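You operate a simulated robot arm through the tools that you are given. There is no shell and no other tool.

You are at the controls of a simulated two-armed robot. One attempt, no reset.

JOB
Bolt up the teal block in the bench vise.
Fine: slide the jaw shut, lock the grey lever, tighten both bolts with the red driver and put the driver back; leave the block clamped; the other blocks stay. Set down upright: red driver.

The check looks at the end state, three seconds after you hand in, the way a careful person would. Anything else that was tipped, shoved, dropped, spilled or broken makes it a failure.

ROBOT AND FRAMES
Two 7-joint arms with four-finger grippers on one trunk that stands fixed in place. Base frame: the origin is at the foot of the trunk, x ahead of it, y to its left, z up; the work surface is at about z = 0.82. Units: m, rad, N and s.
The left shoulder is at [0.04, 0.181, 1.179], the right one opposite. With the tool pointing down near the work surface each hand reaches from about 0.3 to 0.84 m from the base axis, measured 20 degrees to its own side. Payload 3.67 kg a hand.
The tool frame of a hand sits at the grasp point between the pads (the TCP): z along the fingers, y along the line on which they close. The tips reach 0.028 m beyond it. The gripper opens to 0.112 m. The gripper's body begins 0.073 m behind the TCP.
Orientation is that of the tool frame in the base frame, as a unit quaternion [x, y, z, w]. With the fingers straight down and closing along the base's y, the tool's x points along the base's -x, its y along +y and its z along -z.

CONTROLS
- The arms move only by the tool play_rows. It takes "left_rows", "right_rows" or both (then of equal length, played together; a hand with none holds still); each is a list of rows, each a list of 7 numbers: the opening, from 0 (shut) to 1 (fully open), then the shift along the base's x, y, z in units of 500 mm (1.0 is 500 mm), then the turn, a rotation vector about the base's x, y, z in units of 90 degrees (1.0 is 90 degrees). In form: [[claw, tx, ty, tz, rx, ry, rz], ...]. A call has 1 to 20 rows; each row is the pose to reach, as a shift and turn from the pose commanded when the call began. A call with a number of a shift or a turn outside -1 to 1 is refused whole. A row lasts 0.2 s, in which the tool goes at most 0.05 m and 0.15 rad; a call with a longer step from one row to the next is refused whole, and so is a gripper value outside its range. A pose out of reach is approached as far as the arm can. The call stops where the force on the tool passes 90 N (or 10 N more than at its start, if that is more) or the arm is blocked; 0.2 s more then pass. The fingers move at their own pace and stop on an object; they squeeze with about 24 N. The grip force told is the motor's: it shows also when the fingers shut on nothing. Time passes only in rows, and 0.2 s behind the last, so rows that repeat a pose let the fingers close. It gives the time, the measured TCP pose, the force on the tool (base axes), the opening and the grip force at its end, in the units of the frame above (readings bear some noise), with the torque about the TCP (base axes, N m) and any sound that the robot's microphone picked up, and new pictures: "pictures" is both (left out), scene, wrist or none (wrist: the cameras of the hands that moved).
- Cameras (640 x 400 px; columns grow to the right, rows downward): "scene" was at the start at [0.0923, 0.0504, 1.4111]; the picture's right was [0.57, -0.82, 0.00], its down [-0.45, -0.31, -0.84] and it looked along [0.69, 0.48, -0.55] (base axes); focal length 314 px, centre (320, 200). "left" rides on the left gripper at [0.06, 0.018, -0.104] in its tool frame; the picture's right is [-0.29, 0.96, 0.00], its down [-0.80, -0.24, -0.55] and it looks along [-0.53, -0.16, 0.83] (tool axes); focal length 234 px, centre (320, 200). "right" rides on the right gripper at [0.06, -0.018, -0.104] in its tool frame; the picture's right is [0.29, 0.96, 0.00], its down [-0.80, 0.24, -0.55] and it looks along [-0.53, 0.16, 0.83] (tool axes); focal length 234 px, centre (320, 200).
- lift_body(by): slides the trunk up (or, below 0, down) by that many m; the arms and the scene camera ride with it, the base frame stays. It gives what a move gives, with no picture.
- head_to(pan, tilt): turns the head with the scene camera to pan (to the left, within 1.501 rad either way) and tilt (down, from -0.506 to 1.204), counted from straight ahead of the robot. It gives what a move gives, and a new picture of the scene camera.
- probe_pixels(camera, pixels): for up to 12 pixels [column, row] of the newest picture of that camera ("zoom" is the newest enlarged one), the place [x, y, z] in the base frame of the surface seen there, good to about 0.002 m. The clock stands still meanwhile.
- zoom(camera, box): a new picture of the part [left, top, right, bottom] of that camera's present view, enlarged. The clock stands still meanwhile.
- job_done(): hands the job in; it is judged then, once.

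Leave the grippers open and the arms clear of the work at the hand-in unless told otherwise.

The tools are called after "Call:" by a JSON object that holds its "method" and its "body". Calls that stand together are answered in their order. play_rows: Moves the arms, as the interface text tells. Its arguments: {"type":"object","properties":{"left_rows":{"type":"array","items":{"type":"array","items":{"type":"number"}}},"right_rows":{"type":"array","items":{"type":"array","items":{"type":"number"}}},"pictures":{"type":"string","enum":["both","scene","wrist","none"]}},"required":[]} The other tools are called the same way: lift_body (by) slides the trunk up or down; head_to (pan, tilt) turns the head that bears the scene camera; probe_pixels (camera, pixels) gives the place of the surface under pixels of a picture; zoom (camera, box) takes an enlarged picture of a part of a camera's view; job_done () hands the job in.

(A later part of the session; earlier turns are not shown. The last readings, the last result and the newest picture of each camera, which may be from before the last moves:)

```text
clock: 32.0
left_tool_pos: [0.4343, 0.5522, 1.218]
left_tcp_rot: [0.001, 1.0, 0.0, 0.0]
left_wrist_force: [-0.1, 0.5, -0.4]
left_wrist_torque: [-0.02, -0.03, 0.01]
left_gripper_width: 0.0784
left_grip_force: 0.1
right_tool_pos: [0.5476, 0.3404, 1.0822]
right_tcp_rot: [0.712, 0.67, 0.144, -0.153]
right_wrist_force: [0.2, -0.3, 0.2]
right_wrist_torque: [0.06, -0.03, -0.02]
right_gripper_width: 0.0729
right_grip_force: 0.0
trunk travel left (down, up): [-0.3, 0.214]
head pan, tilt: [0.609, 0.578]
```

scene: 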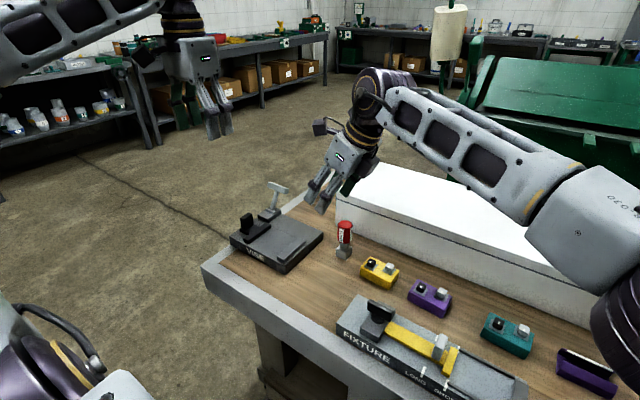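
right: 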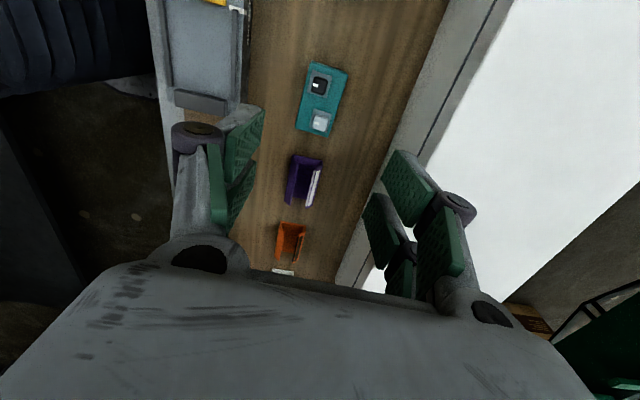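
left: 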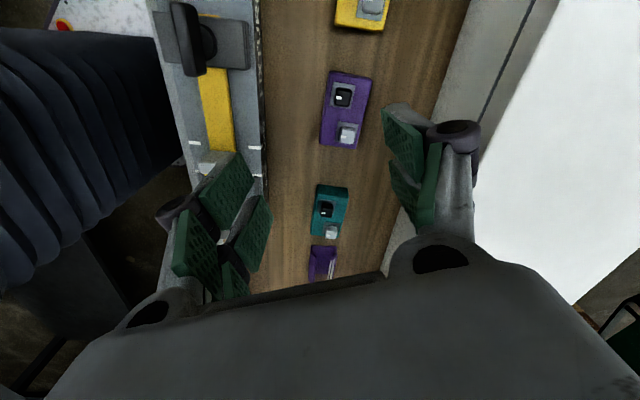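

Tilted 24° it reaches (0.548,0.340) fine. I'll keep this orientation for the pick (the tilt is about the closing axis, so the pads still close square on the block's width). Now back above the teal block at z≈0.95 for a check view.

Call:
{"method": "play_rows", "body": {"right_rows": [[0.65, 0.0, -0.09, -0.02, 0, 0, 0], [0.65, 0.02, -0.18, -0.04, 0, 0, 0], [0.65, 0.04, -0.27, -0.06, 0, 0, 0], [0.65, 0.06, -0.36, -0.08, 0, 0, 0], [0.65, 0.08, -0.45, -0.1, 0, 0, 0], [0.65, 0.1, -0.54, -0.12, 0, 0, 0], [0.65, 0.12, -0.63, -0.14, 0, 0, 0], [0.65, 0.14, -0.71, -0.18, 0, 0, 0], [0.65, 0.15, -0.769, -0.25, 0, 0, 0], [0.65, 0.15, -0.769, -0.25, 0, 0, 0], [0.65, 0.15, -0.769, -0.25, 0, 0, 0]], "pictures": "both"}}

```text
clock: 34.4
left_tool_pos: [0.4344, 0.5516, 1.2175]
left_tcp_rot: [-0.001, 1.0, 0.0, 0.001]
left_wrist_force: [-0.2, 0.2, 0.0]
left_wrist_torque: [0.0, 0.0, -0.03]
left_gripper_width: 0.0787
left_grip_force: 0.2
right_tool_pos: [0.6229, -0.0455, 0.9539]
right_tcp_rot: [0.712, 0.67, 0.144, -0.153]
right_wrist_force: [0.3, -0.9, -0.3]
right_wrist_torque: [0.01, -0.02, -0.03]
right_gripper_width: 0.0727
right_grip_force: 0.1
trunk travel left (down, up): [-0.3, 0.214]
head pan, tilt: [0.609, 0.578]
```

scene: 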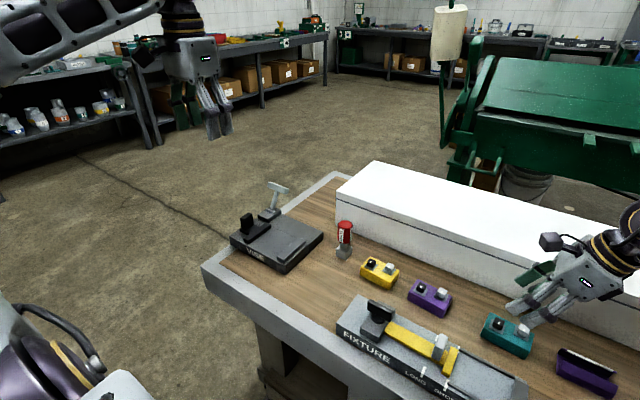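
right: 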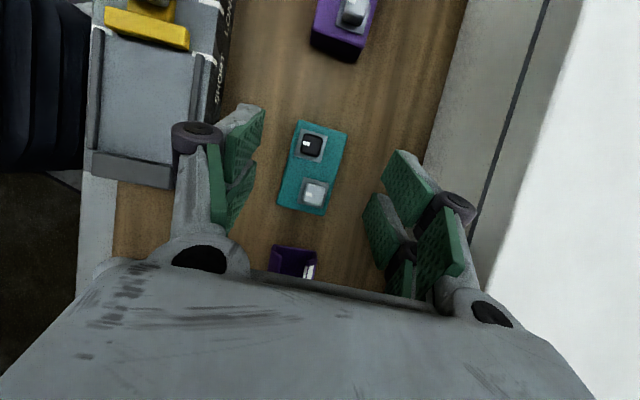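

The block sits between the fingers at (313,167). I'll zoom and re-probe its corners and bolts from here for accuracy.

Call:
{"method": "zoom", "body": {"camera": "right", "box": [250, 105, 378, 225]}}

```text
3.33 times, centred on (314, 165) of right
```

zoom: 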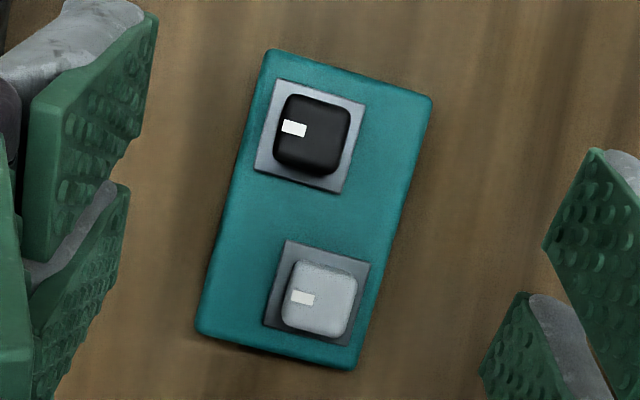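

Call:
{"method": "probe_pixels", "body": {"camera": "zoom", "pixels": [[268, 55], [428, 100], [352, 362], [200, 325], [314, 135], [320, 298], [293, 128], [302, 298], [275, 85], [362, 108], [340, 190], [258, 165]]}}

```text
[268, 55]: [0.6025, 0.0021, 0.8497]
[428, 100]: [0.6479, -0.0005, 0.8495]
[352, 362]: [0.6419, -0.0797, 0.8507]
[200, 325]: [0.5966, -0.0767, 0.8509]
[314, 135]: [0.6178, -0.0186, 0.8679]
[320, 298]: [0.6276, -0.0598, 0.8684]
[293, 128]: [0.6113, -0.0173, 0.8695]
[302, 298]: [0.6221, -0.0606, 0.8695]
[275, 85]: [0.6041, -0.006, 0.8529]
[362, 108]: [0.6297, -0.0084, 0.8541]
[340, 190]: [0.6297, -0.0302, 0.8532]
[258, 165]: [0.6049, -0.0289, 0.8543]
```

Block centre (0.622,−0.039), bolts at about ±(6.5 mm, 20 mm) diagonally. The hand is well aligned; I descend straight to z≈0.858 and close on the width.

Call:
{"method": "play_rows", "body": {"right_rows": [[0.65, -0.001, 0, -0.06, 0, 0, 0], [0.65, -0.001, 0, -0.12, 0, 0, 0], [0.65, -0.001, 0, -0.16, 0, 0, 0], [0.65, -0.001, 0, -0.18, 0, 0, 0], [0.65, -0.001, 0, -0.19, 0, 0, 0], [0.65, -0.001, 0, -0.19, 0, 0, 0]], "pictures": "both"}}

```text
clock: 35.8
left_tool_pos: [0.4337, 0.5518, 1.2169]
left_tcp_rot: [0.0, 1.0, 0.0, 0.0]
left_wrist_force: [0.3, -0.1, 0.0]
left_wrist_torque: [0.01, 0.03, 0.01]
left_gripper_width: 0.0782
left_grip_force: 0.1
right_tool_pos: [0.6216, -0.0448, 0.8595]
right_tcp_rot: [0.712, 0.67, 0.143, -0.153]
right_wrist_force: [0.1, 0.4, -0.5]
right_wrist_torque: [0.02, -0.03, -0.02]
right_gripper_width: 0.0726
right_grip_force: 0.2
trunk travel left (down, up): [-0.3, 0.214]
head pan, tilt: [0.609, 0.578]
```

scene: 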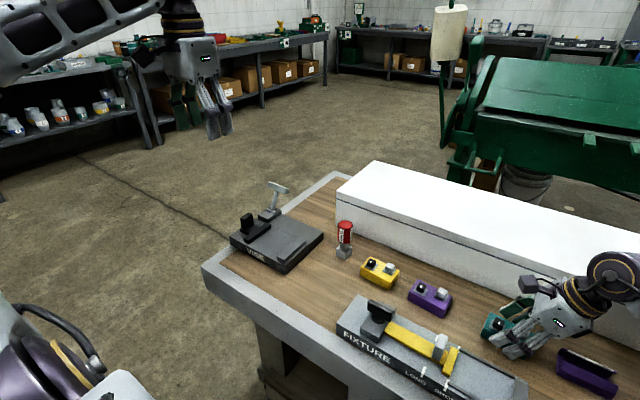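
right: 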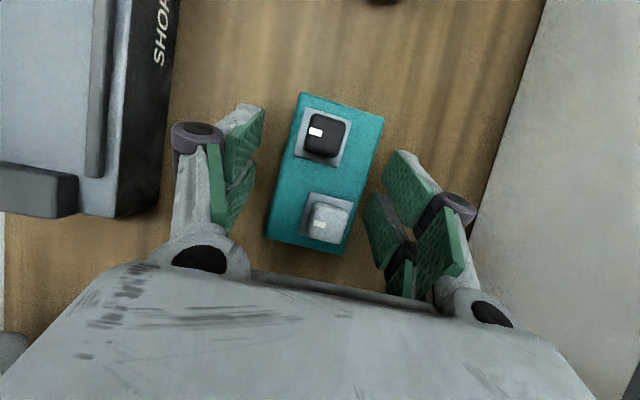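

No contact force; the block is between the pads. Closing the right gripper now.

Call:
{"method": "play_rows", "body": {"right_rows": [[0.3, 0, 0, 0, 0, 0, 0], [0.2, 0, 0, 0, 0, 0, 0], [0.1, 0, 0, 0, 0, 0, 0], [0.1, 0, 0, 0, 0, 0, 0]], "pictures": "wrist"}}

```text
clock: 36.8
left_tool_pos: [0.4341, 0.5518, 1.2177]
left_tcp_rot: [0.0, 1.0, 0.0, 0.0]
left_wrist_force: [0.5, 0.3, 0.0]
left_wrist_torque: [0.0, 0.03, -0.01]
left_gripper_width: 0.0782
left_grip_force: 0.1
right_tool_pos: [0.6222, -0.0439, 0.8615]
right_tcp_rot: [0.712, 0.67, 0.143, -0.153]
right_wrist_force: [2.3, -0.8, 1.7]
right_wrist_torque: [0.03, -0.24, -0.04]
right_gripper_width: 0.0499
right_grip_force: 23.7
trunk travel left (down, up): [-0.3, 0.214]
head pan, tilt: [0.609, 0.578]
```

right: 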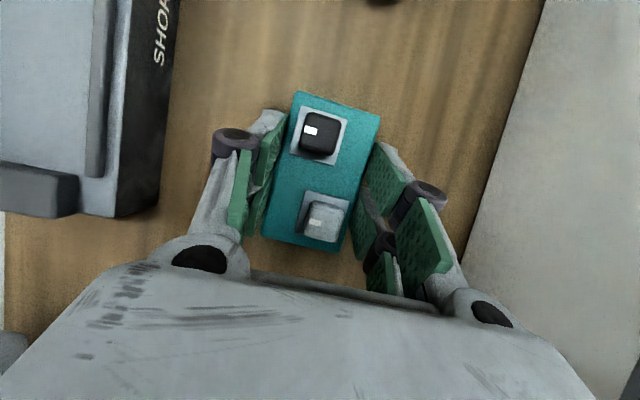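

Gripped (0.0499 m wide, 23.7 N). Lifting gently by 0.1 m.

Call:
{"method": "play_rows", "body": {"right_rows": [[0.1, 0, 0, 0.03, 0, 0, 0], [0.1, 0, 0, 0.08, 0, 0, 0], [0.1, 0, 0, 0.14, 0, 0, 0], [0.1, 0, 0, 0.2, 0, 0, 0], [0.1, 0, 0, 0.2, 0, 0, 0]], "pictures": "both"}}

```text
clock: 38.0
left_tool_pos: [0.4358, 0.5517, 1.2177]
left_tcp_rot: [0.0, 1.0, 0.0, 0.0]
left_wrist_force: [-0.9, 0.3, 0.5]
left_wrist_torque: [-0.05, 0.03, -0.02]
left_gripper_width: 0.0784
left_grip_force: 0.1
right_tool_pos: [0.6227, -0.0434, 0.9599]
right_tcp_rot: [0.712, 0.671, 0.143, -0.154]
right_wrist_force: [0.4, -0.6, -3.5]
right_wrist_torque: [0.01, -0.02, -0.01]
right_gripper_width: 0.0499
right_grip_force: 24.4
trunk travel left (down, up): [-0.3, 0.214]
head pan, tilt: [0.609, 0.578]
```

scene: 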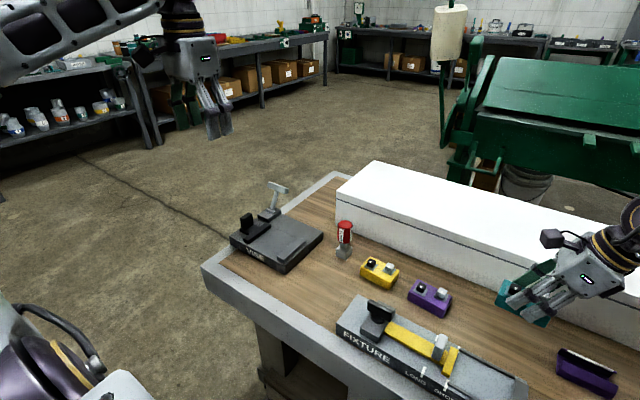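
right: 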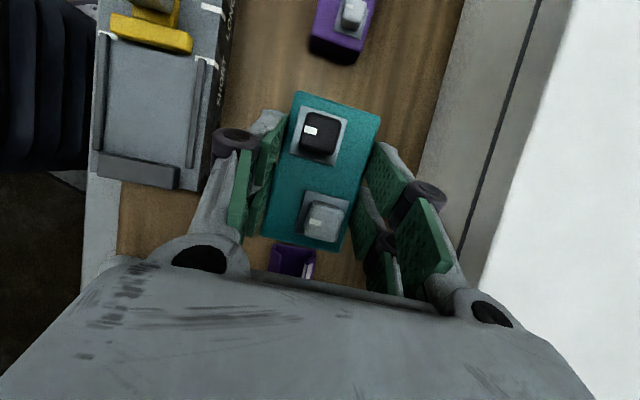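

Block is held firmly and level. Carrying it at z≈0.98 to above the set-down spot (0.555,0.31).

Call:
{"method": "play_rows", "body": {"right_rows": [[0.1, 0, 0.04, 0.04, 0, 0, 0], [0.1, -0.015, 0.12, 0.06, 0, 0, 0], [0.1, -0.03, 0.2, 0.06, 0, 0, 0], [0.1, -0.045, 0.28, 0.06, 0, 0, 0], [0.1, -0.06, 0.36, 0.06, 0, 0, 0], [0.1, -0.08, 0.44, 0.06, 0, 0, 0], [0.1, -0.1, 0.52, 0.06, 0, 0, 0], [0.1, -0.12, 0.6, 0.06, 0, 0, 0], [0.1, -0.135, 0.67, 0.06, 0, 0, 0], [0.1, -0.135, 0.707, 0.04, 0, 0, 0], [0.1, -0.135, 0.707, 0.0, 0, 0, 0], [0.1, -0.135, 0.707, 0.0, 0, 0, 0]], "pictures": "both"}}

```text
clock: 40.6
left_tool_pos: [0.4345, 0.5521, 1.2176]
left_tcp_rot: [-0.001, 1.0, 0.0, -0.001]
left_wrist_force: [0.8, -0.6, 0.4]
left_wrist_torque: [-0.03, -0.02, -0.05]
left_gripper_width: 0.0786
left_grip_force: 0.1
right_tool_pos: [0.5558, 0.3102, 0.9628]
right_tcp_rot: [0.712, 0.67, 0.143, -0.153]
right_wrist_force: [0.2, -0.4, -3.9]
right_wrist_torque: [-0.02, 0.0, -0.01]
right_gripper_width: 0.0499
right_grip_force: 23.7
trunk travel left (down, up): [-0.3, 0.214]
head pan, tilt: [0.609, 0.578]
```

scene: 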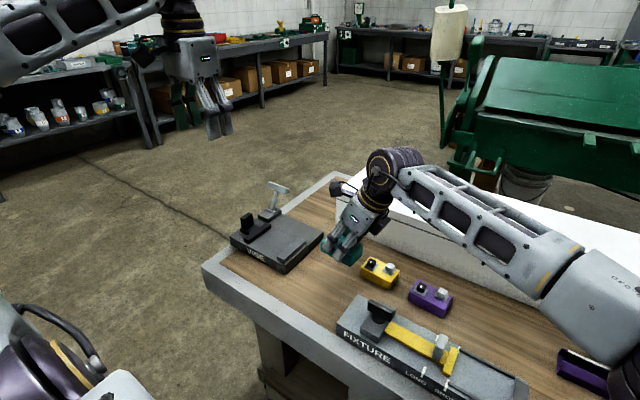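
right: 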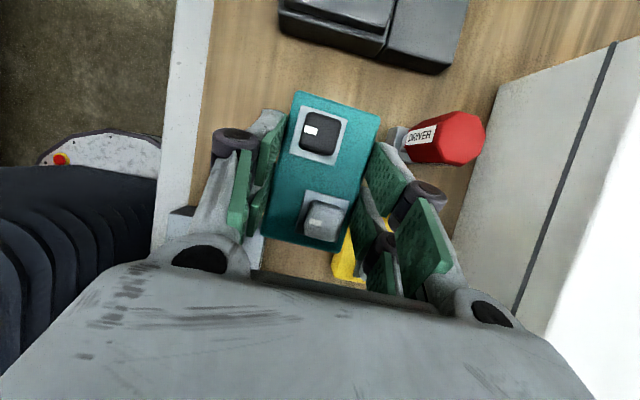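

Block is over the free bench area, long axis roughly along y. I'll shift 12 mm toward −x for clearance from the driver and lower to bench contact (TCP z≈0.862), then check before releasing.

Call:
{"method": "play_rows", "body": {"right_rows": [[0.1, -0.024, 0, -0.03, 0, 0, 0], [0.1, -0.024, 0, -0.09, 0, 0, 0], [0.1, -0.024, 0, -0.14, 0, 0, 0], [0.1, -0.024, 0, -0.17, 0, 0, 0], [0.1, -0.024, 0, -0.19, 0, 0, 0], [0.1, -0.024, 0, -0.198, 0, 0, 0], [0.1, -0.024, 0, -0.203, 0, 0, 0], [0.1, -0.024, 0, -0.203, 0, 0, 0]], "pictures": "both"}}

```text
clock: 42.4
left_tool_pos: [0.4342, 0.5519, 1.2173]
left_tcp_rot: [-0.001, 1.0, -0.001, 0.0]
left_wrist_force: [-0.5, 0.3, 0.3]
left_wrist_torque: [0.02, 0.03, 0.0]
left_gripper_width: 0.0783
left_grip_force: 0.1
right_tool_pos: [0.5453, 0.309, 0.8619]
right_tcp_rot: [0.712, 0.669, 0.145, -0.153]
right_wrist_force: [3.5, 0.2, 4.9]
right_wrist_torque: [-0.35, -0.37, 0.14]
right_gripper_width: 0.0497
right_grip_force: 23.6
trunk travel left (down, up): [-0.3, 0.214]
head pan, tilt: [0.609, 0.578]
```

scene: 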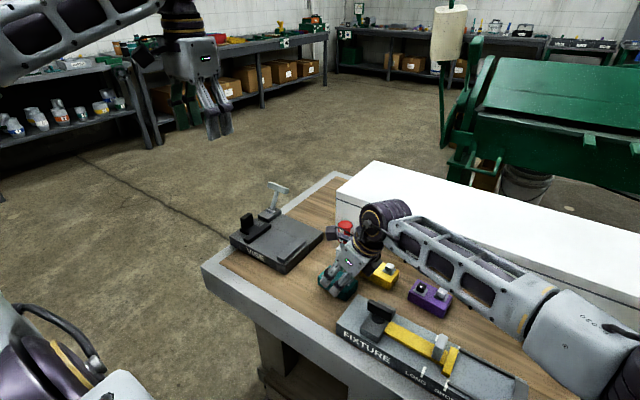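
right: 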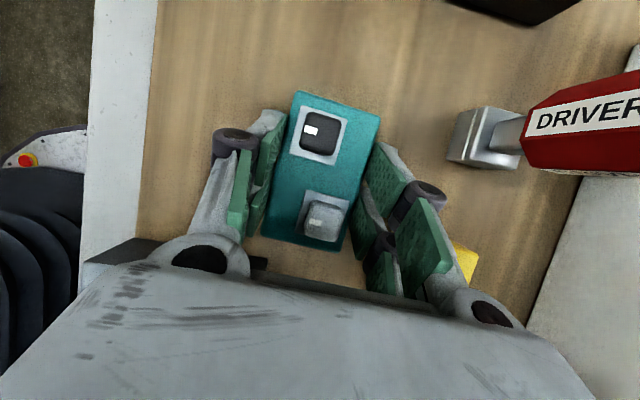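

Contact with the bench is light (about 5 N upward plus weight). Opening the right gripper and then rising straight up.

Call:
{"method": "play_rows", "body": {"right_rows": [[0.5, 0, 0, 0, 0, 0, 0], [0.6, 0, 0, 0, 0, 0, 0], [0.6, 0, 0, 0.02, 0, 0, 0], [0.6, 0, 0, 0.08, 0, 0, 0], [0.6, 0, 0, 0.16, 0, 0, 0], [0.6, 0, 0, 0.24, 0, 0, 0], [0.6, 0, 0, 0.32, 0, 0, 0], [0.6, 0, -0.02, 0.4, 0, 0, 0], [0.6, 0, -0.1, 0.42, 0, 0, 0], [0.6, 0, -0.19, 0.44, 0, 0, 0], [0.6, 0, -0.28, 0.46, 0, 0, 0], [0.6, -0.02, -0.37, 0.48, 0, 0, 0], [0.6, -0.04, -0.46, 0.5, 0, 0, 0], [0.6, -0.06, -0.55, 0.52, 0, 0, 0], [0.6, -0.08, -0.64, 0.54, 0, 0, 0], [0.6, -0.1, -0.73, 0.56, 0, 0, 0], [0.6, -0.12, -0.82, 0.58, 0, 0, 0], [0.6, -0.14, -0.91, 0.6, 0, 0, 0], [0.6, -0.16, -0.99, 0.62, 0, 0, 0], [0.6, -0.16, -0.99, 0.62, 0, 0, 0]], "pictures": "both"}}

```text
clock: 46.6
left_tool_pos: [0.4339, 0.5534, 1.2162]
left_tcp_rot: [0.001, 1.0, 0.0, 0.0]
left_wrist_force: [0.2, 0.3, -0.5]
left_wrist_torque: [0.01, 0.02, -0.01]
left_gripper_width: 0.0783
left_grip_force: 0.1
right_tool_pos: [0.4635, -0.183, 1.1673]
right_tcp_rot: [0.712, 0.67, 0.143, -0.153]
right_wrist_force: [0.6, -0.6, 0.2]
right_wrist_torque: [-0.01, 0.0, 0.06]
right_gripper_width: 0.0671
right_grip_force: 0.0
trunk travel left (down, up): [-0.3, 0.214]
head pan, tilt: [0.609, 0.578]
```

scene: 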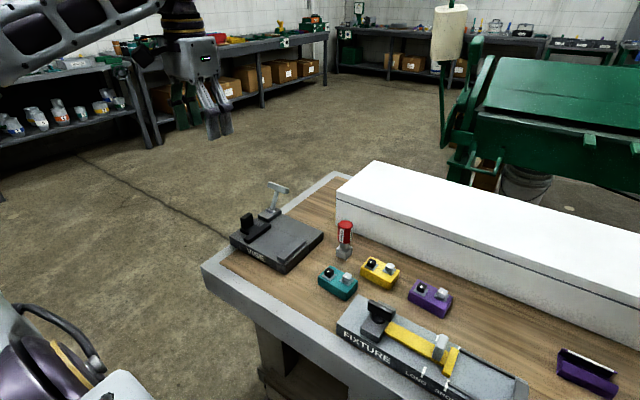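
right: 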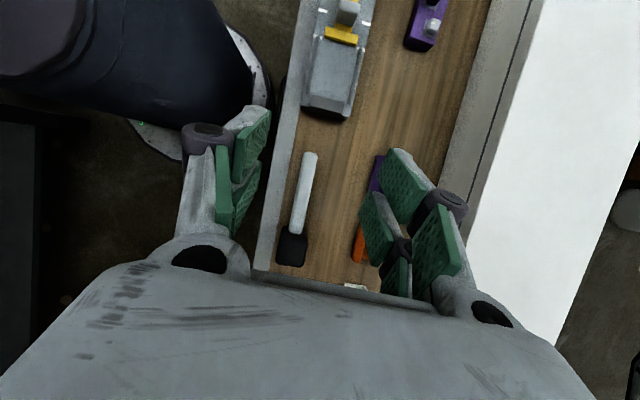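

The teal block now stands at (338,282) in the scene picture, clear of everything. Next the left hand goes above it, turning +85.7° (the direction with range), staying at z≈1.0.

Call:
{"method": "play_rows", "body": {"left_rows": [[0.65, 0.02, -0.044, -0.036, 0, 0, 0.087], [0.65, 0.04, -0.088, -0.072, 0, 0, 0.174], [0.65, 0.06, -0.132, -0.108, 0, 0, 0.261], [0.65, 0.08, -0.176, -0.144, 0, 0, 0.348], [0.65, 0.1, -0.22, -0.18, 0, 0, 0.435], [0.65, 0.12, -0.264, -0.216, 0, 0, 0.522], [0.65, 0.14, -0.308, -0.252, 0, 0, 0.609], [0.65, 0.16, -0.352, -0.288, 0, 0, 0.696], [0.65, 0.18, -0.396, -0.324, 0, 0, 0.783], [0.65, 0.2, -0.44, -0.36, 0, 0, 0.87], [0.65, 0.22, -0.476, -0.4, 0, 0, 0.952], [0.65, 0.22, -0.476, -0.4, 0, 0, 0.952]], "pictures": "both"}}

```text
clock: 49.2
left_tool_pos: [0.5464, 0.3133, 1.0187]
left_tcp_rot: [-0.681, 0.733, 0.0, 0.0]
left_wrist_force: [0.2, 0.9, 0.7]
left_wrist_torque: [0.03, 0.01, -0.03]
left_gripper_width: 0.0728
left_grip_force: 0.2
right_tool_pos: [0.4635, -0.183, 1.1667]
right_tcp_rot: [0.712, 0.671, 0.144, -0.153]
right_wrist_force: [0.6, -0.1, 0.0]
right_wrist_torque: [-0.03, 0.0, 0.02]
right_gripper_width: 0.0673
right_grip_force: 0.0
trunk travel left (down, up): [-0.3, 0.214]
head pan, tilt: [0.609, 0.578]
```

scene: 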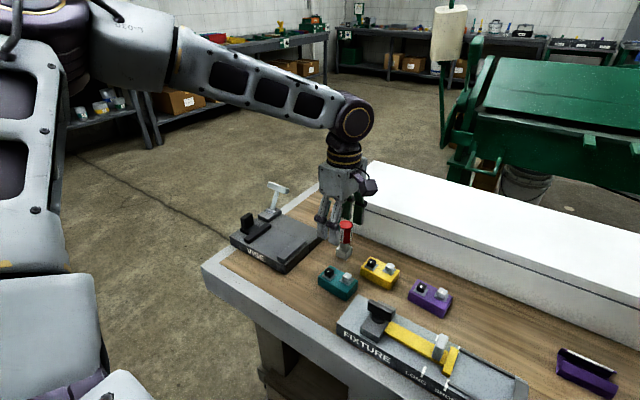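
left: 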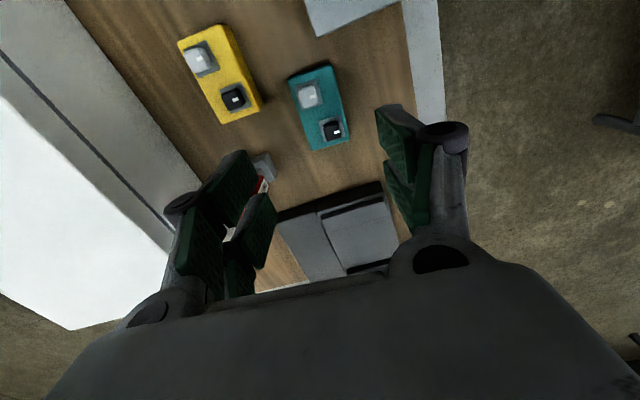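

Left hand is above the block at yaw +85.8°. Zoom and probe the block corners in the left camera around (318,106).

Call:
{"method": "zoom", "body": {"camera": "left", "box": [270, 50, 370, 160]}}

```text
3.64 times, centred on (320, 105) of left
```

zoom: 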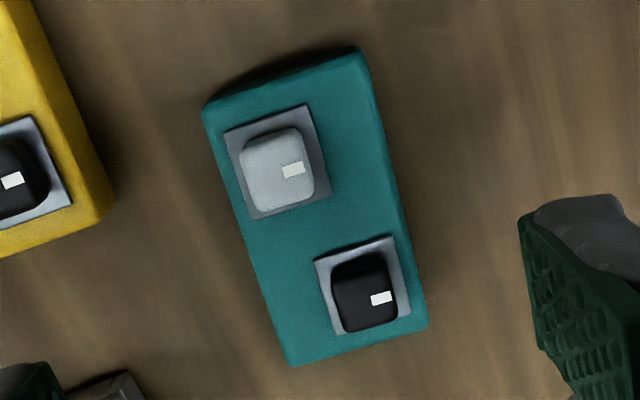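

Call:
{"method": "probe_pixels", "body": {"camera": "zoom", "pixels": [[208, 122], [356, 58], [425, 325], [293, 360], [285, 175], [365, 295], [320, 215], [226, 135], [308, 108], [392, 240], [340, 332], [250, 215]]}}

```text
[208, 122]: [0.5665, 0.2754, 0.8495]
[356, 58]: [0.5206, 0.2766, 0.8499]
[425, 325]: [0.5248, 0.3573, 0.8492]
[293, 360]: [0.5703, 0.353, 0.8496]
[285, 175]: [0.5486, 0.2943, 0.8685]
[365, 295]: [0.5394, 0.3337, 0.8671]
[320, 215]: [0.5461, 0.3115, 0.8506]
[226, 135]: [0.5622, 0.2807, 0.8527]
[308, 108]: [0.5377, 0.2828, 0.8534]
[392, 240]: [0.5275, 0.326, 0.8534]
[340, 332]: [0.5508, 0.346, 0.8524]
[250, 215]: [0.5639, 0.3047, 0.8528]
```

Block centre (0.5456,0.3156), yaw ≈ −3.5°. I'll centre and descend to TCP z≈0.864 so the tips grip the upper half (keeping them above the vise jaws later).

Call:
{"method": "play_rows", "body": {"left_rows": [[0.65, -0.002, 0.005, -0.08, 0, 0, 0], [0.65, -0.002, 0.005, -0.16, 0, 0, 0], [0.65, -0.002, 0.005, -0.23, 0, 0, 0], [0.65, -0.002, 0.005, -0.28, 0, 0, 0], [0.65, -0.002, 0.005, -0.309, 0, 0, 0], [0.65, -0.002, 0.005, -0.309, 0, 0, 0]], "pictures": "both"}}

```text
clock: 50.6
left_tool_pos: [0.5456, 0.3143, 0.8642]
left_tcp_rot: [-0.681, 0.733, 0.0, 0.001]
left_wrist_force: [-0.3, 0.0, 1.0]
left_wrist_torque: [-0.02, 0.03, -0.04]
left_gripper_width: 0.0726
left_grip_force: 0.0
right_tool_pos: [0.4626, -0.182, 1.1675]
right_tcp_rot: [0.712, 0.67, 0.144, -0.153]
right_wrist_force: [0.2, 0.4, -0.4]
right_wrist_torque: [-0.03, 0.0, 0.0]
right_gripper_width: 0.0671
right_grip_force: 0.0
trunk travel left (down, up): [-0.3, 0.214]
head pan, tilt: [0.609, 0.578]
```

scene: 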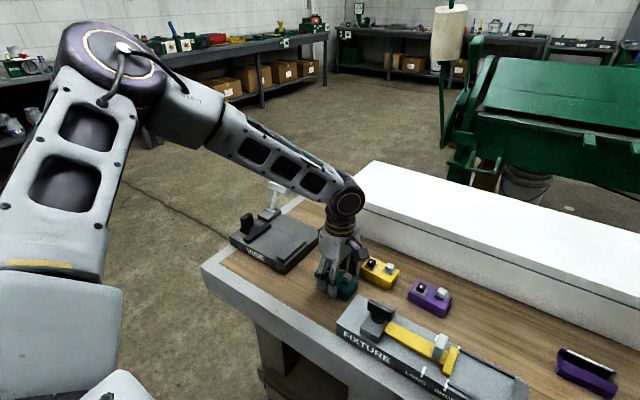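
left: 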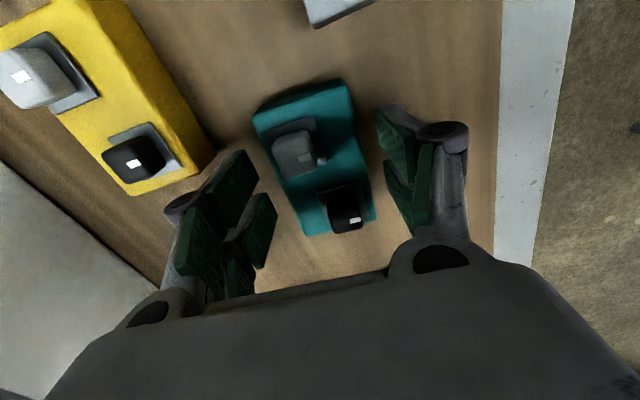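

The block is between the left pads with no contact force. Closing the left gripper.

Call:
{"method": "play_rows", "body": {"left_rows": [[0.4, 0, 0, 0, 0, 0, 0], [0.2, 0, 0, 0, 0, 0, 0], [0.1, 0, 0, 0, 0, 0, 0], [0.1, 0, 0, 0, 0, 0, 0]], "pictures": "wrist"}}

```text
clock: 51.6
left_tool_pos: [0.5457, 0.315, 0.8628]
left_tcp_rot: [-0.68, 0.733, 0.0, -0.001]
left_wrist_force: [-1.7, 0.2, -0.4]
left_wrist_torque: [0.16, 0.09, 0.05]
left_gripper_width: 0.0498
left_grip_force: 24.1
right_tool_pos: [0.4633, -0.1831, 1.1684]
right_tcp_rot: [0.712, 0.67, 0.144, -0.153]
right_wrist_force: [0.0, 0.3, 0.0]
right_wrist_torque: [-0.02, -0.03, 0.04]
right_gripper_width: 0.0672
right_grip_force: 0.0
trunk travel left (down, up): [-0.3, 0.214]
head pan, tilt: [0.609, 0.578]
```

left: 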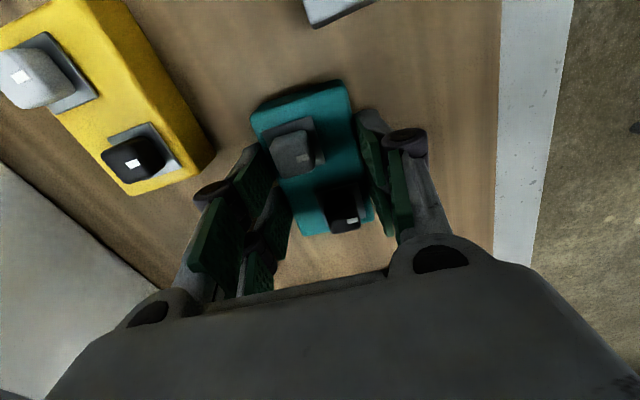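

Gripped (0.0498 m, 24 N). Lift 0.13 m, then swing to above the vise at (0.5505,0.513) while turning −85.8° so the block's width lies across the jaws.

Call:
{"method": "play_rows", "body": {"left_rows": [[0.1, 0, 0, 0.04, 0, 0, 0], [0.1, 0, 0, 0.1, 0, 0, 0], [0.1, 0, 0, 0.18, 0, 0, 0], [0.1, 0, 0, 0.26, 0, 0, 0], [0.1, 0.001, 0.03, 0.26, 0, 0, -0.086], [0.1, 0.002, 0.06, 0.26, 0, 0, -0.173], [0.1, 0.003, 0.1, 0.26, 0, 0, -0.26], [0.1, 0.004, 0.14, 0.26, 0, 0, -0.346], [0.1, 0.005, 0.18, 0.26, 0, 0, -0.433], [0.1, 0.006, 0.22, 0.26, 0, 0, -0.52], [0.1, 0.007, 0.26, 0.26, 0, 0, -0.606], [0.1, 0.008, 0.3, 0.26, 0, 0, -0.693], [0.1, 0.009, 0.34, 0.26, 0, 0, -0.78], [0.1, 0.01, 0.38, 0.26, 0, 0, -0.866], [0.1, 0.01, 0.396, 0.26, 0, 0, -0.953], [0.1, 0.01, 0.396, 0.26, 0, 0, -0.953]], "pictures": "both"}}

```text
clock: 55.0
left_tool_pos: [0.5482, 0.5153, 0.9944]
left_tcp_rot: [0.001, 1.0, 0.0, 0.0]
left_wrist_force: [1.1, -0.2, -3.7]
left_wrist_torque: [0.01, -0.04, 0.0]
left_gripper_width: 0.0498
left_grip_force: 24.3
right_tool_pos: [0.4635, -0.1827, 1.1677]
right_tcp_rot: [0.712, 0.67, 0.144, -0.154]
right_wrist_force: [0.1, 1.1, -0.3]
right_wrist_torque: [0.01, 0.0, -0.01]
right_gripper_width: 0.0672
right_grip_force: 0.1
trunk travel left (down, up): [-0.3, 0.214]
head pan, tilt: [0.609, 0.578]
```

scene: 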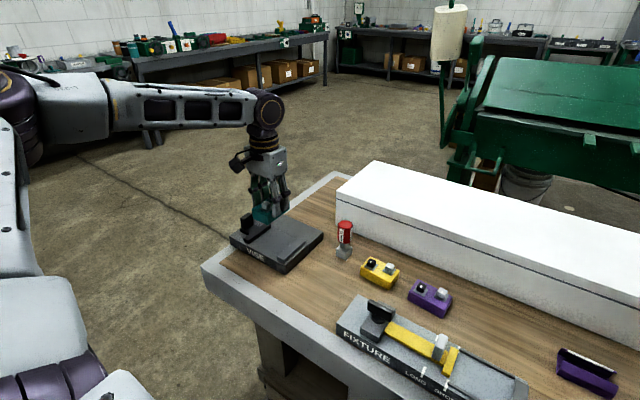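
left: 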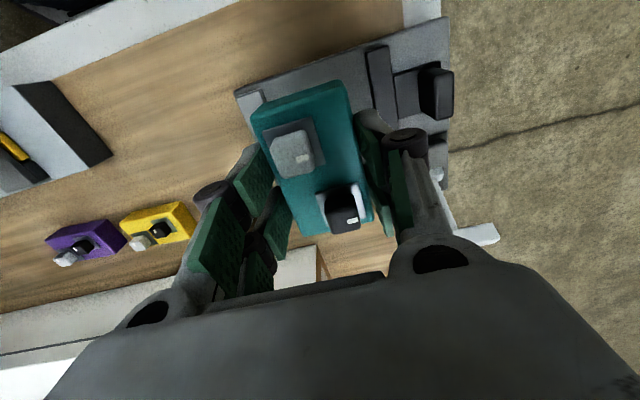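

The block hangs over the vise bed between the jaws. I'll verify its position relative to the jaws by probing before lowering.

Call:
{"method": "probe_pixels", "body": {"camera": "left", "pixels": [[256, 112], [342, 86], [368, 196], [302, 230], [252, 98], [262, 96], [370, 55], [385, 48], [294, 150], [342, 210], [430, 80], [440, 175]]}}

Call:
{"method": "zoom", "body": {"camera": "scene", "box": [215, 140, 335, 290]}}

```text
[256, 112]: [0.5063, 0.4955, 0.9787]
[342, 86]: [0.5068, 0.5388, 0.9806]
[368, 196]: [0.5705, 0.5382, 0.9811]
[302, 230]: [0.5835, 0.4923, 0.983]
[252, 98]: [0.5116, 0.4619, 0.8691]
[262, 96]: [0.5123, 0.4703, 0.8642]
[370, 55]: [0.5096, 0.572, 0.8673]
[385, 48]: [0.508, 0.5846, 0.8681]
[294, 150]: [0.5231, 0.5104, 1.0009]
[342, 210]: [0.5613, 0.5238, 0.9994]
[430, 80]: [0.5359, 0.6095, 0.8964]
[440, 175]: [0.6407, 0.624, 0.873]
```

```text
2.67 times, centred on (275, 215) of scene
```

zoom: 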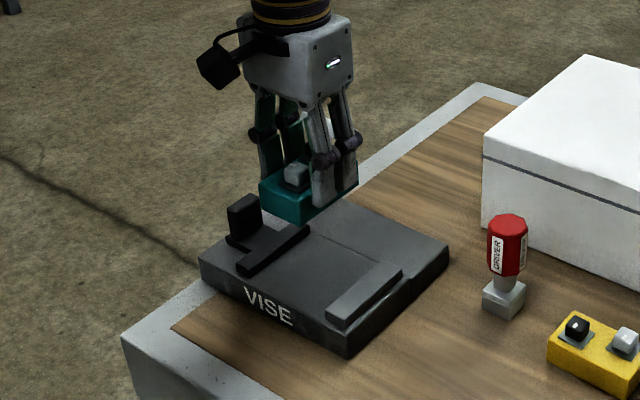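

The block spans x≈0.506–0.588, y≈0.492–0.539, bottom at z≈0.951; the bed is at 0.854. Lowering 0.0975 m with small shift (+2.5 mm x, −3 mm y).

Call:
{"method": "play_rows", "body": {"left_rows": [[0.1, 0.005, -0.006, -0.03, 0, 0, 0], [0.1, 0.005, -0.006, -0.09, 0, 0, 0], [0.1, 0.005, -0.006, -0.14, 0, 0, 0], [0.1, 0.005, -0.006, -0.17, 0, 0, 0], [0.1, 0.005, -0.006, -0.185, 0, 0, 0], [0.1, 0.005, -0.006, -0.193, 0, 0, 0], [0.1, 0.005, -0.006, -0.196, 0, 0, 0], [0.1, 0.005, -0.006, -0.196, 0, 0, 0]], "pictures": "both"}}

```text
clock: 56.8
left_tool_pos: [0.5524, 0.5104, 0.8978]
left_tcp_rot: [0.001, 1.0, 0.0, 0.0]
left_wrist_force: [-0.3, 0.7, -4.0]
left_wrist_torque: [0.03, -0.03, -0.01]
left_gripper_width: 0.0498
left_grip_force: 24.2
right_tool_pos: [0.4634, -0.1823, 1.1676]
right_tcp_rot: [0.711, 0.671, 0.144, -0.153]
right_wrist_force: [-0.5, 0.5, 0.2]
right_wrist_torque: [0.0, 0.01, 0.0]
right_gripper_width: 0.067
right_grip_force: 0.1
trunk travel left (down, up): [-0.3, 0.214]
head pan, tilt: [0.609, 0.578]
```

scene: 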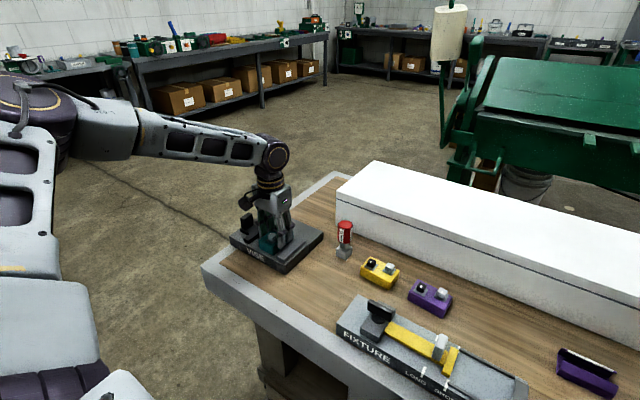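
left: 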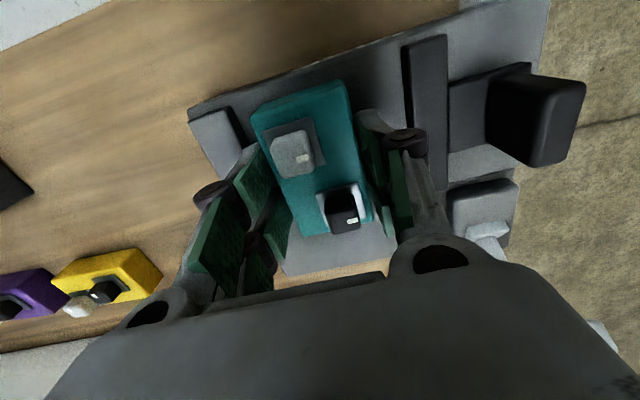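

Still hanging (−4 N). Lower another 2–3 mm slowly to find contact.

Call:
{"method": "play_rows", "body": {"left_rows": [[0.1, 0, 0, -0.002, 0, 0, 0], [0.1, 0, 0, -0.004, 0, 0, 0], [0.1, 0, 0, -0.004, 0, 0, 0]], "pictures": "none"}}

```text
clock: 57.6
left_tool_pos: [0.5521, 0.5121, 0.8984]
left_tcp_rot: [0.0, 1.0, 0.002, 0.002]
left_wrist_force: [0.0, 4.0, 14.3]
left_wrist_torque: [0.1, 0.48, -0.06]
left_gripper_width: 0.0501
left_grip_force: 23.4
right_tool_pos: [0.4623, -0.1834, 1.168]
right_tcp_rot: [0.712, 0.67, 0.144, -0.153]
right_wrist_force: [-1.2, 0.0, -0.3]
right_wrist_torque: [-0.01, 0.06, -0.02]
right_gripper_width: 0.0671
right_grip_force: 0.1
trunk travel left (down, up): [-0.3, 0.214]
head pan, tilt: [0.609, 0.578]
```

Contact with the bed (+14 N). Opening slightly (to ~0.060 m) to release, then rising.

Call:
{"method": "play_rows", "body": {"left_rows": [[0.5, 0, 0, 0, 0, 0, 0], [0.54, 0, 0, 0, 0, 0, 0], [0.54, 0, 0, 0.01, 0, 0, 0], [0.54, 0, 0, 0.05, 0, 0, 0], [0.54, 0, 0, 0.12, 0, 0, 0], [0.54, 0, 0, 0.2, 0, 0, 0], [0.54, 0, 0, 0.26, 0, 0, 0], [0.54, 0, 0, 0.26, 0, 0, 0]], "pictures": "both"}}

```text
clock: 59.4
left_tool_pos: [0.551, 0.5116, 1.0254]
left_tcp_rot: [0.001, 1.0, -0.001, 0.0]
left_wrist_force: [-0.2, -0.2, -1.3]
left_wrist_torque: [-0.04, 0.01, 0.03]
left_gripper_width: 0.0605
left_grip_force: 0.1
right_tool_pos: [0.4628, -0.1833, 1.1678]
right_tcp_rot: [0.712, 0.67, 0.144, -0.153]
right_wrist_force: [0.4, -0.4, 0.3]
right_wrist_torque: [0.02, -0.03, 0.04]
right_gripper_width: 0.0673
right_grip_force: 0.1
trunk travel left (down, up): [-0.3, 0.214]
head pan, tilt: [0.609, 0.578]
```

scene: 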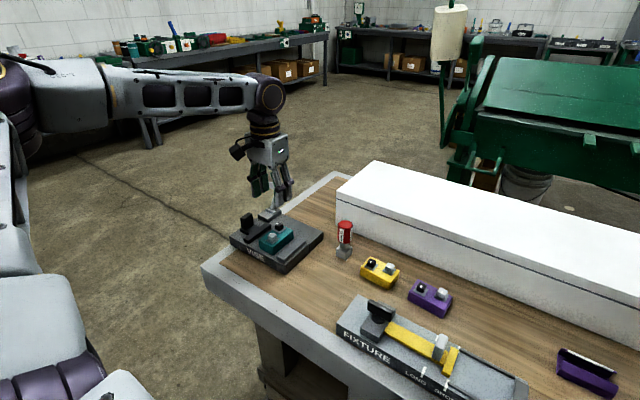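
left: 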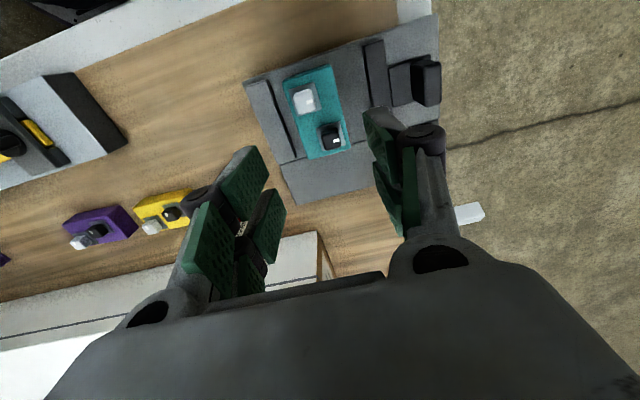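

The block rests between the jaws at (317,112). I'll zoom in and probe the block and knob.

Call:
{"method": "zoom", "body": {"camera": "left", "box": [235, 10, 455, 210]}}

Call:
{"method": "probe_pixels", "body": {"camera": "left", "pixels": [[286, 84], [330, 68], [350, 146], [310, 157], [270, 84], [293, 156], [366, 44], [415, 85], [428, 102], [420, 65], [438, 62], [400, 75]]}}

```text
2.00 times, centred on (345, 110) of left
```

zoom: 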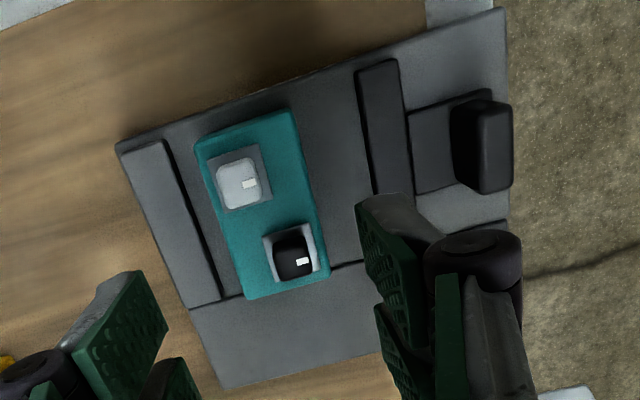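

```text
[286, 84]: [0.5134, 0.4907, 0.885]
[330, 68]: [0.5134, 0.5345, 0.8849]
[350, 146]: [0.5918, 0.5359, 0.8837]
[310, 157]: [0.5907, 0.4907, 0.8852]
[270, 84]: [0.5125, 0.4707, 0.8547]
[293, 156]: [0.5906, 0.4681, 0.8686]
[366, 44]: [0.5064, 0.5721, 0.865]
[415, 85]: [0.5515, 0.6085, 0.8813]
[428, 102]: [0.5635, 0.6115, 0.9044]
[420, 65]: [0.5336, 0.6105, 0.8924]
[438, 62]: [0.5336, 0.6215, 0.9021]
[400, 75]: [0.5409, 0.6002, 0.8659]
```

Block centre (0.5525,0.513), free of both jaws. The knob paddle is at y≈0.608–0.624, x≈0.531–0.567, top 0.905. I'll shut the fingers, go to the +y side of the knob at y≈0.655, and lower beside it.

Call:
{"method": "play_rows", "body": {"left_rows": [[0.3, 0, 0.06, 0, 0, 0, 0], [0.1, 0, 0.13, 0, 0, 0, 0], [0, -0.002, 0.21, 0, 0, 0, 0], [0, -0.004, 0.287, 0, 0, 0, 0], [0, -0.004, 0.287, -0.06, 0, 0, 0], [0, -0.004, 0.287, -0.12, 0, 0, 0], [0, -0.004, 0.287, -0.18, 0, 0, 0], [0, -0.004, 0.287, -0.236, 0, 0, 0], [0, -0.004, 0.287, -0.236, 0, 0, 0]], "pictures": "both"}}

```text
clock: 61.4
left_tool_pos: [0.5462, 0.6534, 0.9045]
left_tcp_rot: [0.001, 1.0, 0.0, 0.0]
left_wrist_force: [-0.4, -0.4, 0.0]
left_wrist_torque: [-0.01, 0.01, 0.03]
left_gripper_width: 0.0
left_grip_force: 24.2
right_tool_pos: [0.4629, -0.1838, 1.1674]
right_tcp_rot: [0.712, 0.67, 0.144, -0.153]
right_wrist_force: [0.0, 0.0, 1.0]
right_wrist_torque: [-0.01, 0.02, 0.0]
right_gripper_width: 0.0672
right_grip_force: 0.1
trunk travel left (down, up): [-0.3, 0.214]
head pan, tilt: [0.609, 0.578]
```

scene: 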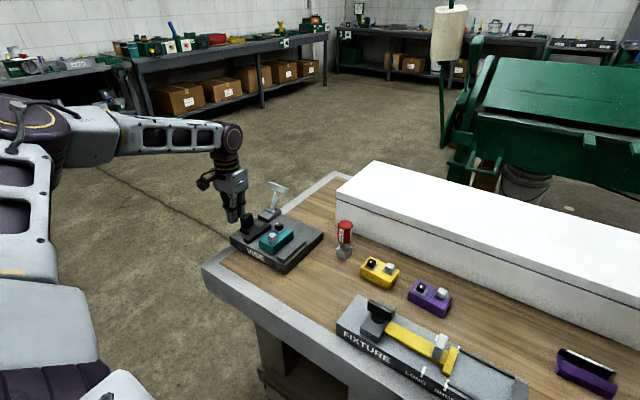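
left: 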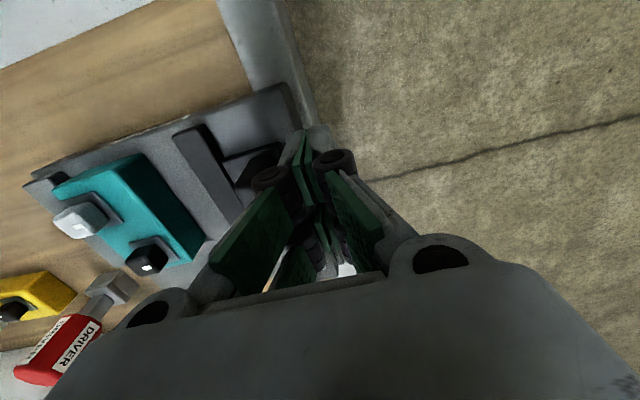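

Fingers are shut and next to the knob. Pushing in −y slowly, first ~35 mm, watching force.

Call:
{"method": "play_rows", "body": {"left_rows": [[0, 0, -0.015, 0, 0, 0, 0], [0, 0, -0.03, 0, 0, 0, 0], [0, 0, -0.045, 0, 0, 0, 0], [0, 0, -0.06, 0, 0, 0, 0], [0, 0, -0.075, 0, 0, 0, 0], [0, 0, -0.075, 0, 0, 0, 0]], "pictures": "both"}}

```text
clock: 62.8
left_tool_pos: [0.5504, 0.6164, 0.9094]
left_tcp_rot: [0.001, 1.0, 0.0, 0.001]
left_wrist_force: [-0.3, 1.1, 0.0]
left_wrist_torque: [-0.05, 0.01, 0.06]
left_gripper_width: 0.0002
left_grip_force: 23.6
right_tool_pos: [0.4635, -0.1833, 1.1673]
right_tcp_rot: [0.711, 0.671, 0.143, -0.154]
right_wrist_force: [0.1, 0.2, 0.0]
right_wrist_torque: [-0.02, 0.03, -0.01]
right_gripper_width: 0.0671
right_grip_force: 0.0
trunk travel left (down, up): [-0.3, 0.214]
head pan, tilt: [0.609, 0.578]
```

scene: 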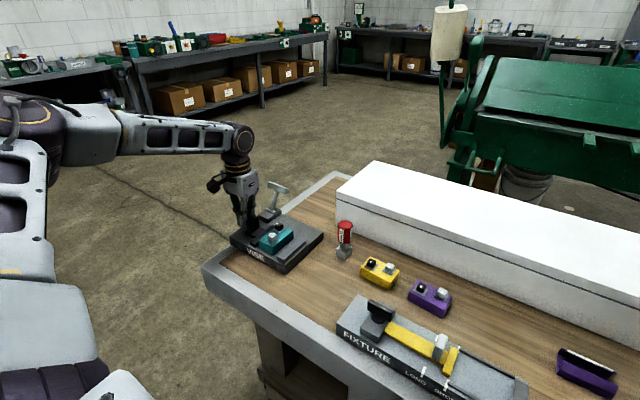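
left: 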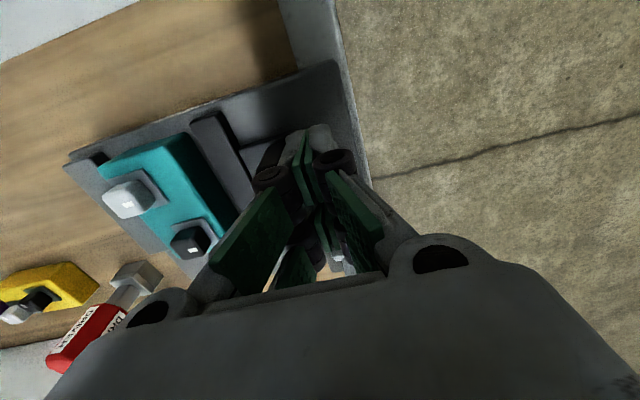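

The jaw slides easily (about 1 N) and has moved toward the block. Continue pushing another 25 mm in −y, and correct the height slightly (−3 mm).

Call:
{"method": "play_rows", "body": {"left_rows": [[0, 0, -0.01, -0.006, 0, 0, 0], [0, 0, -0.02, -0.006, 0, 0, 0], [0, 0, -0.03, -0.006, 0, 0, 0], [0, 0, -0.04, -0.006, 0, 0, 0], [0, 0, -0.05, -0.006, 0, 0, 0], [0, 0, -0.05, -0.006, 0, 0, 0]], "pictures": "both"}}

```text
clock: 64.2
left_tool_pos: [0.5489, 0.5919, 0.9031]
left_tcp_rot: [0.0, 1.0, 0.001, 0.0]
left_wrist_force: [0.1, 5.5, 1.7]
left_wrist_torque: [-0.04, 0.01, 0.06]
left_gripper_width: 0.0
left_grip_force: 23.9
right_tool_pos: [0.4632, -0.183, 1.168]
right_tcp_rot: [0.712, 0.67, 0.144, -0.153]
right_wrist_force: [-0.4, -0.7, 0.7]
right_wrist_torque: [-0.01, 0.02, -0.04]
right_gripper_width: 0.0671
right_grip_force: 0.0
trunk travel left (down, up): [-0.3, 0.214]
head pan, tilt: [0.609, 0.578]
```

scene: 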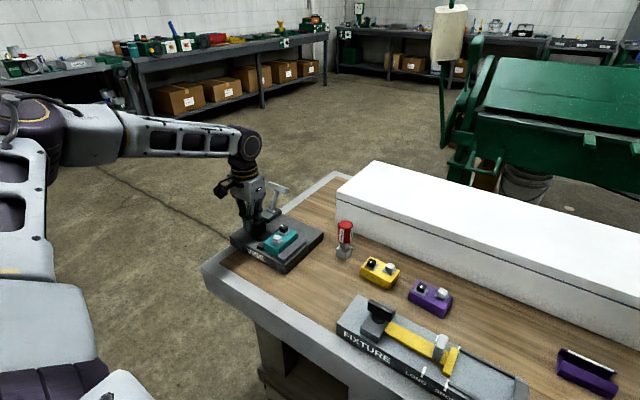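
left: 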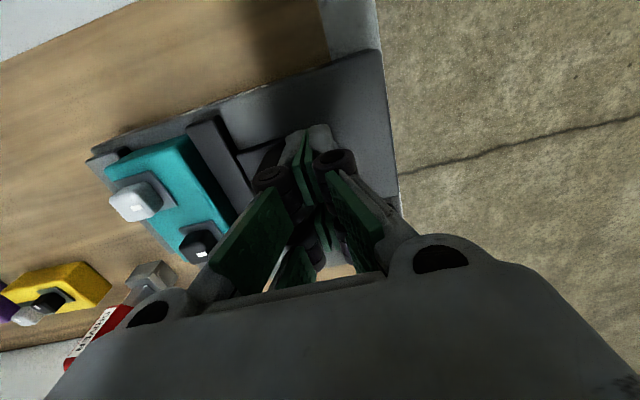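

5.5 N — the jaw now pushes the block toward the fixed jaw. Continue gently, 8 mm more.

Call:
{"method": "play_rows", "body": {"left_rows": [[0, 0, -0.006, 0, 0, 0, 0], [0, 0, -0.012, 0, 0, 0, 0], [0, 0, -0.016, 0, 0, 0, 0], [0, 0, -0.016, 0, 0, 0, 0]], "pictures": "wrist"}}

```text
clock: 65.2
left_tool_pos: [0.5491, 0.5916, 0.9025]
left_tcp_rot: [0.0, 1.0, 0.003, 0.001]
left_wrist_force: [-7.0, 52.8, 19.2]
left_wrist_torque: [-0.4, 0.01, -0.16]
left_gripper_width: 0.0001
left_grip_force: 23.5
right_tool_pos: [0.4604, -0.1794, 1.1694]
right_tcp_rot: [0.712, 0.671, 0.143, -0.151]
right_wrist_force: [0.6, -0.4, 0.6]
right_wrist_torque: [0.01, 0.01, -0.02]
right_gripper_width: 0.0671
right_grip_force: 0.1
trunk travel left (down, up): [-0.3, 0.214]
head pan, tilt: [0.609, 0.578]
```

left: 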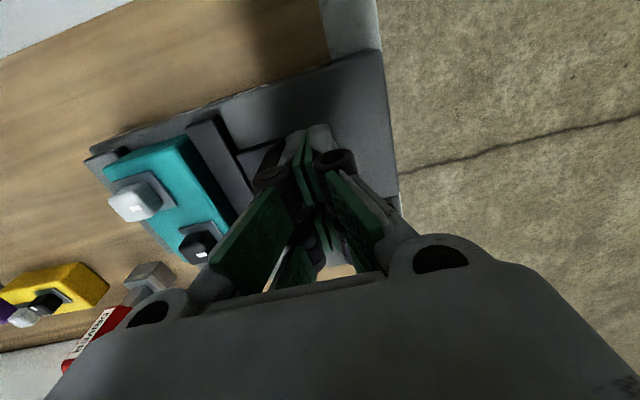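

Force climbed to 53 N with no motion, so the jaw seems shut. Let me zoom to check the block's contact with both jaws.

Call:
{"method": "zoom", "body": {"camera": "left", "box": [70, 80, 290, 280]}}

Call:
{"method": "probe_pixels", "body": {"camera": "left", "pixels": [[108, 165], [118, 152], [183, 138], [195, 128], [212, 120], [180, 245], [205, 150], [235, 200], [245, 150], [112, 150], [135, 205], [197, 248]]}}

```text
2.00 times, centred on (180, 180) of left
```

zoom: 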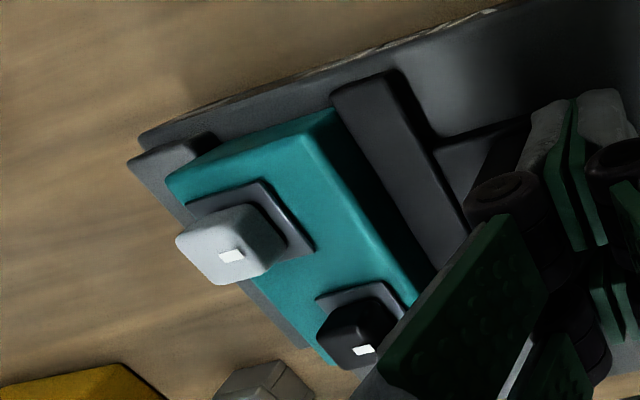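

```text
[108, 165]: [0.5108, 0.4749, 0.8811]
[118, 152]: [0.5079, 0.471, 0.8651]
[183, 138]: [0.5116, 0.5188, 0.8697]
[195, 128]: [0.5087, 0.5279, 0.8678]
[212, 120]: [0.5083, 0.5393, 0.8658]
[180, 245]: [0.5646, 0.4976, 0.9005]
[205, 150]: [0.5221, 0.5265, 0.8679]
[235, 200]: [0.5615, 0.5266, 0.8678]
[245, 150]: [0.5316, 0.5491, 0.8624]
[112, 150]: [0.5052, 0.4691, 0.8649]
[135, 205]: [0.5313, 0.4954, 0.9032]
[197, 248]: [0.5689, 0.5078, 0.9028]
```

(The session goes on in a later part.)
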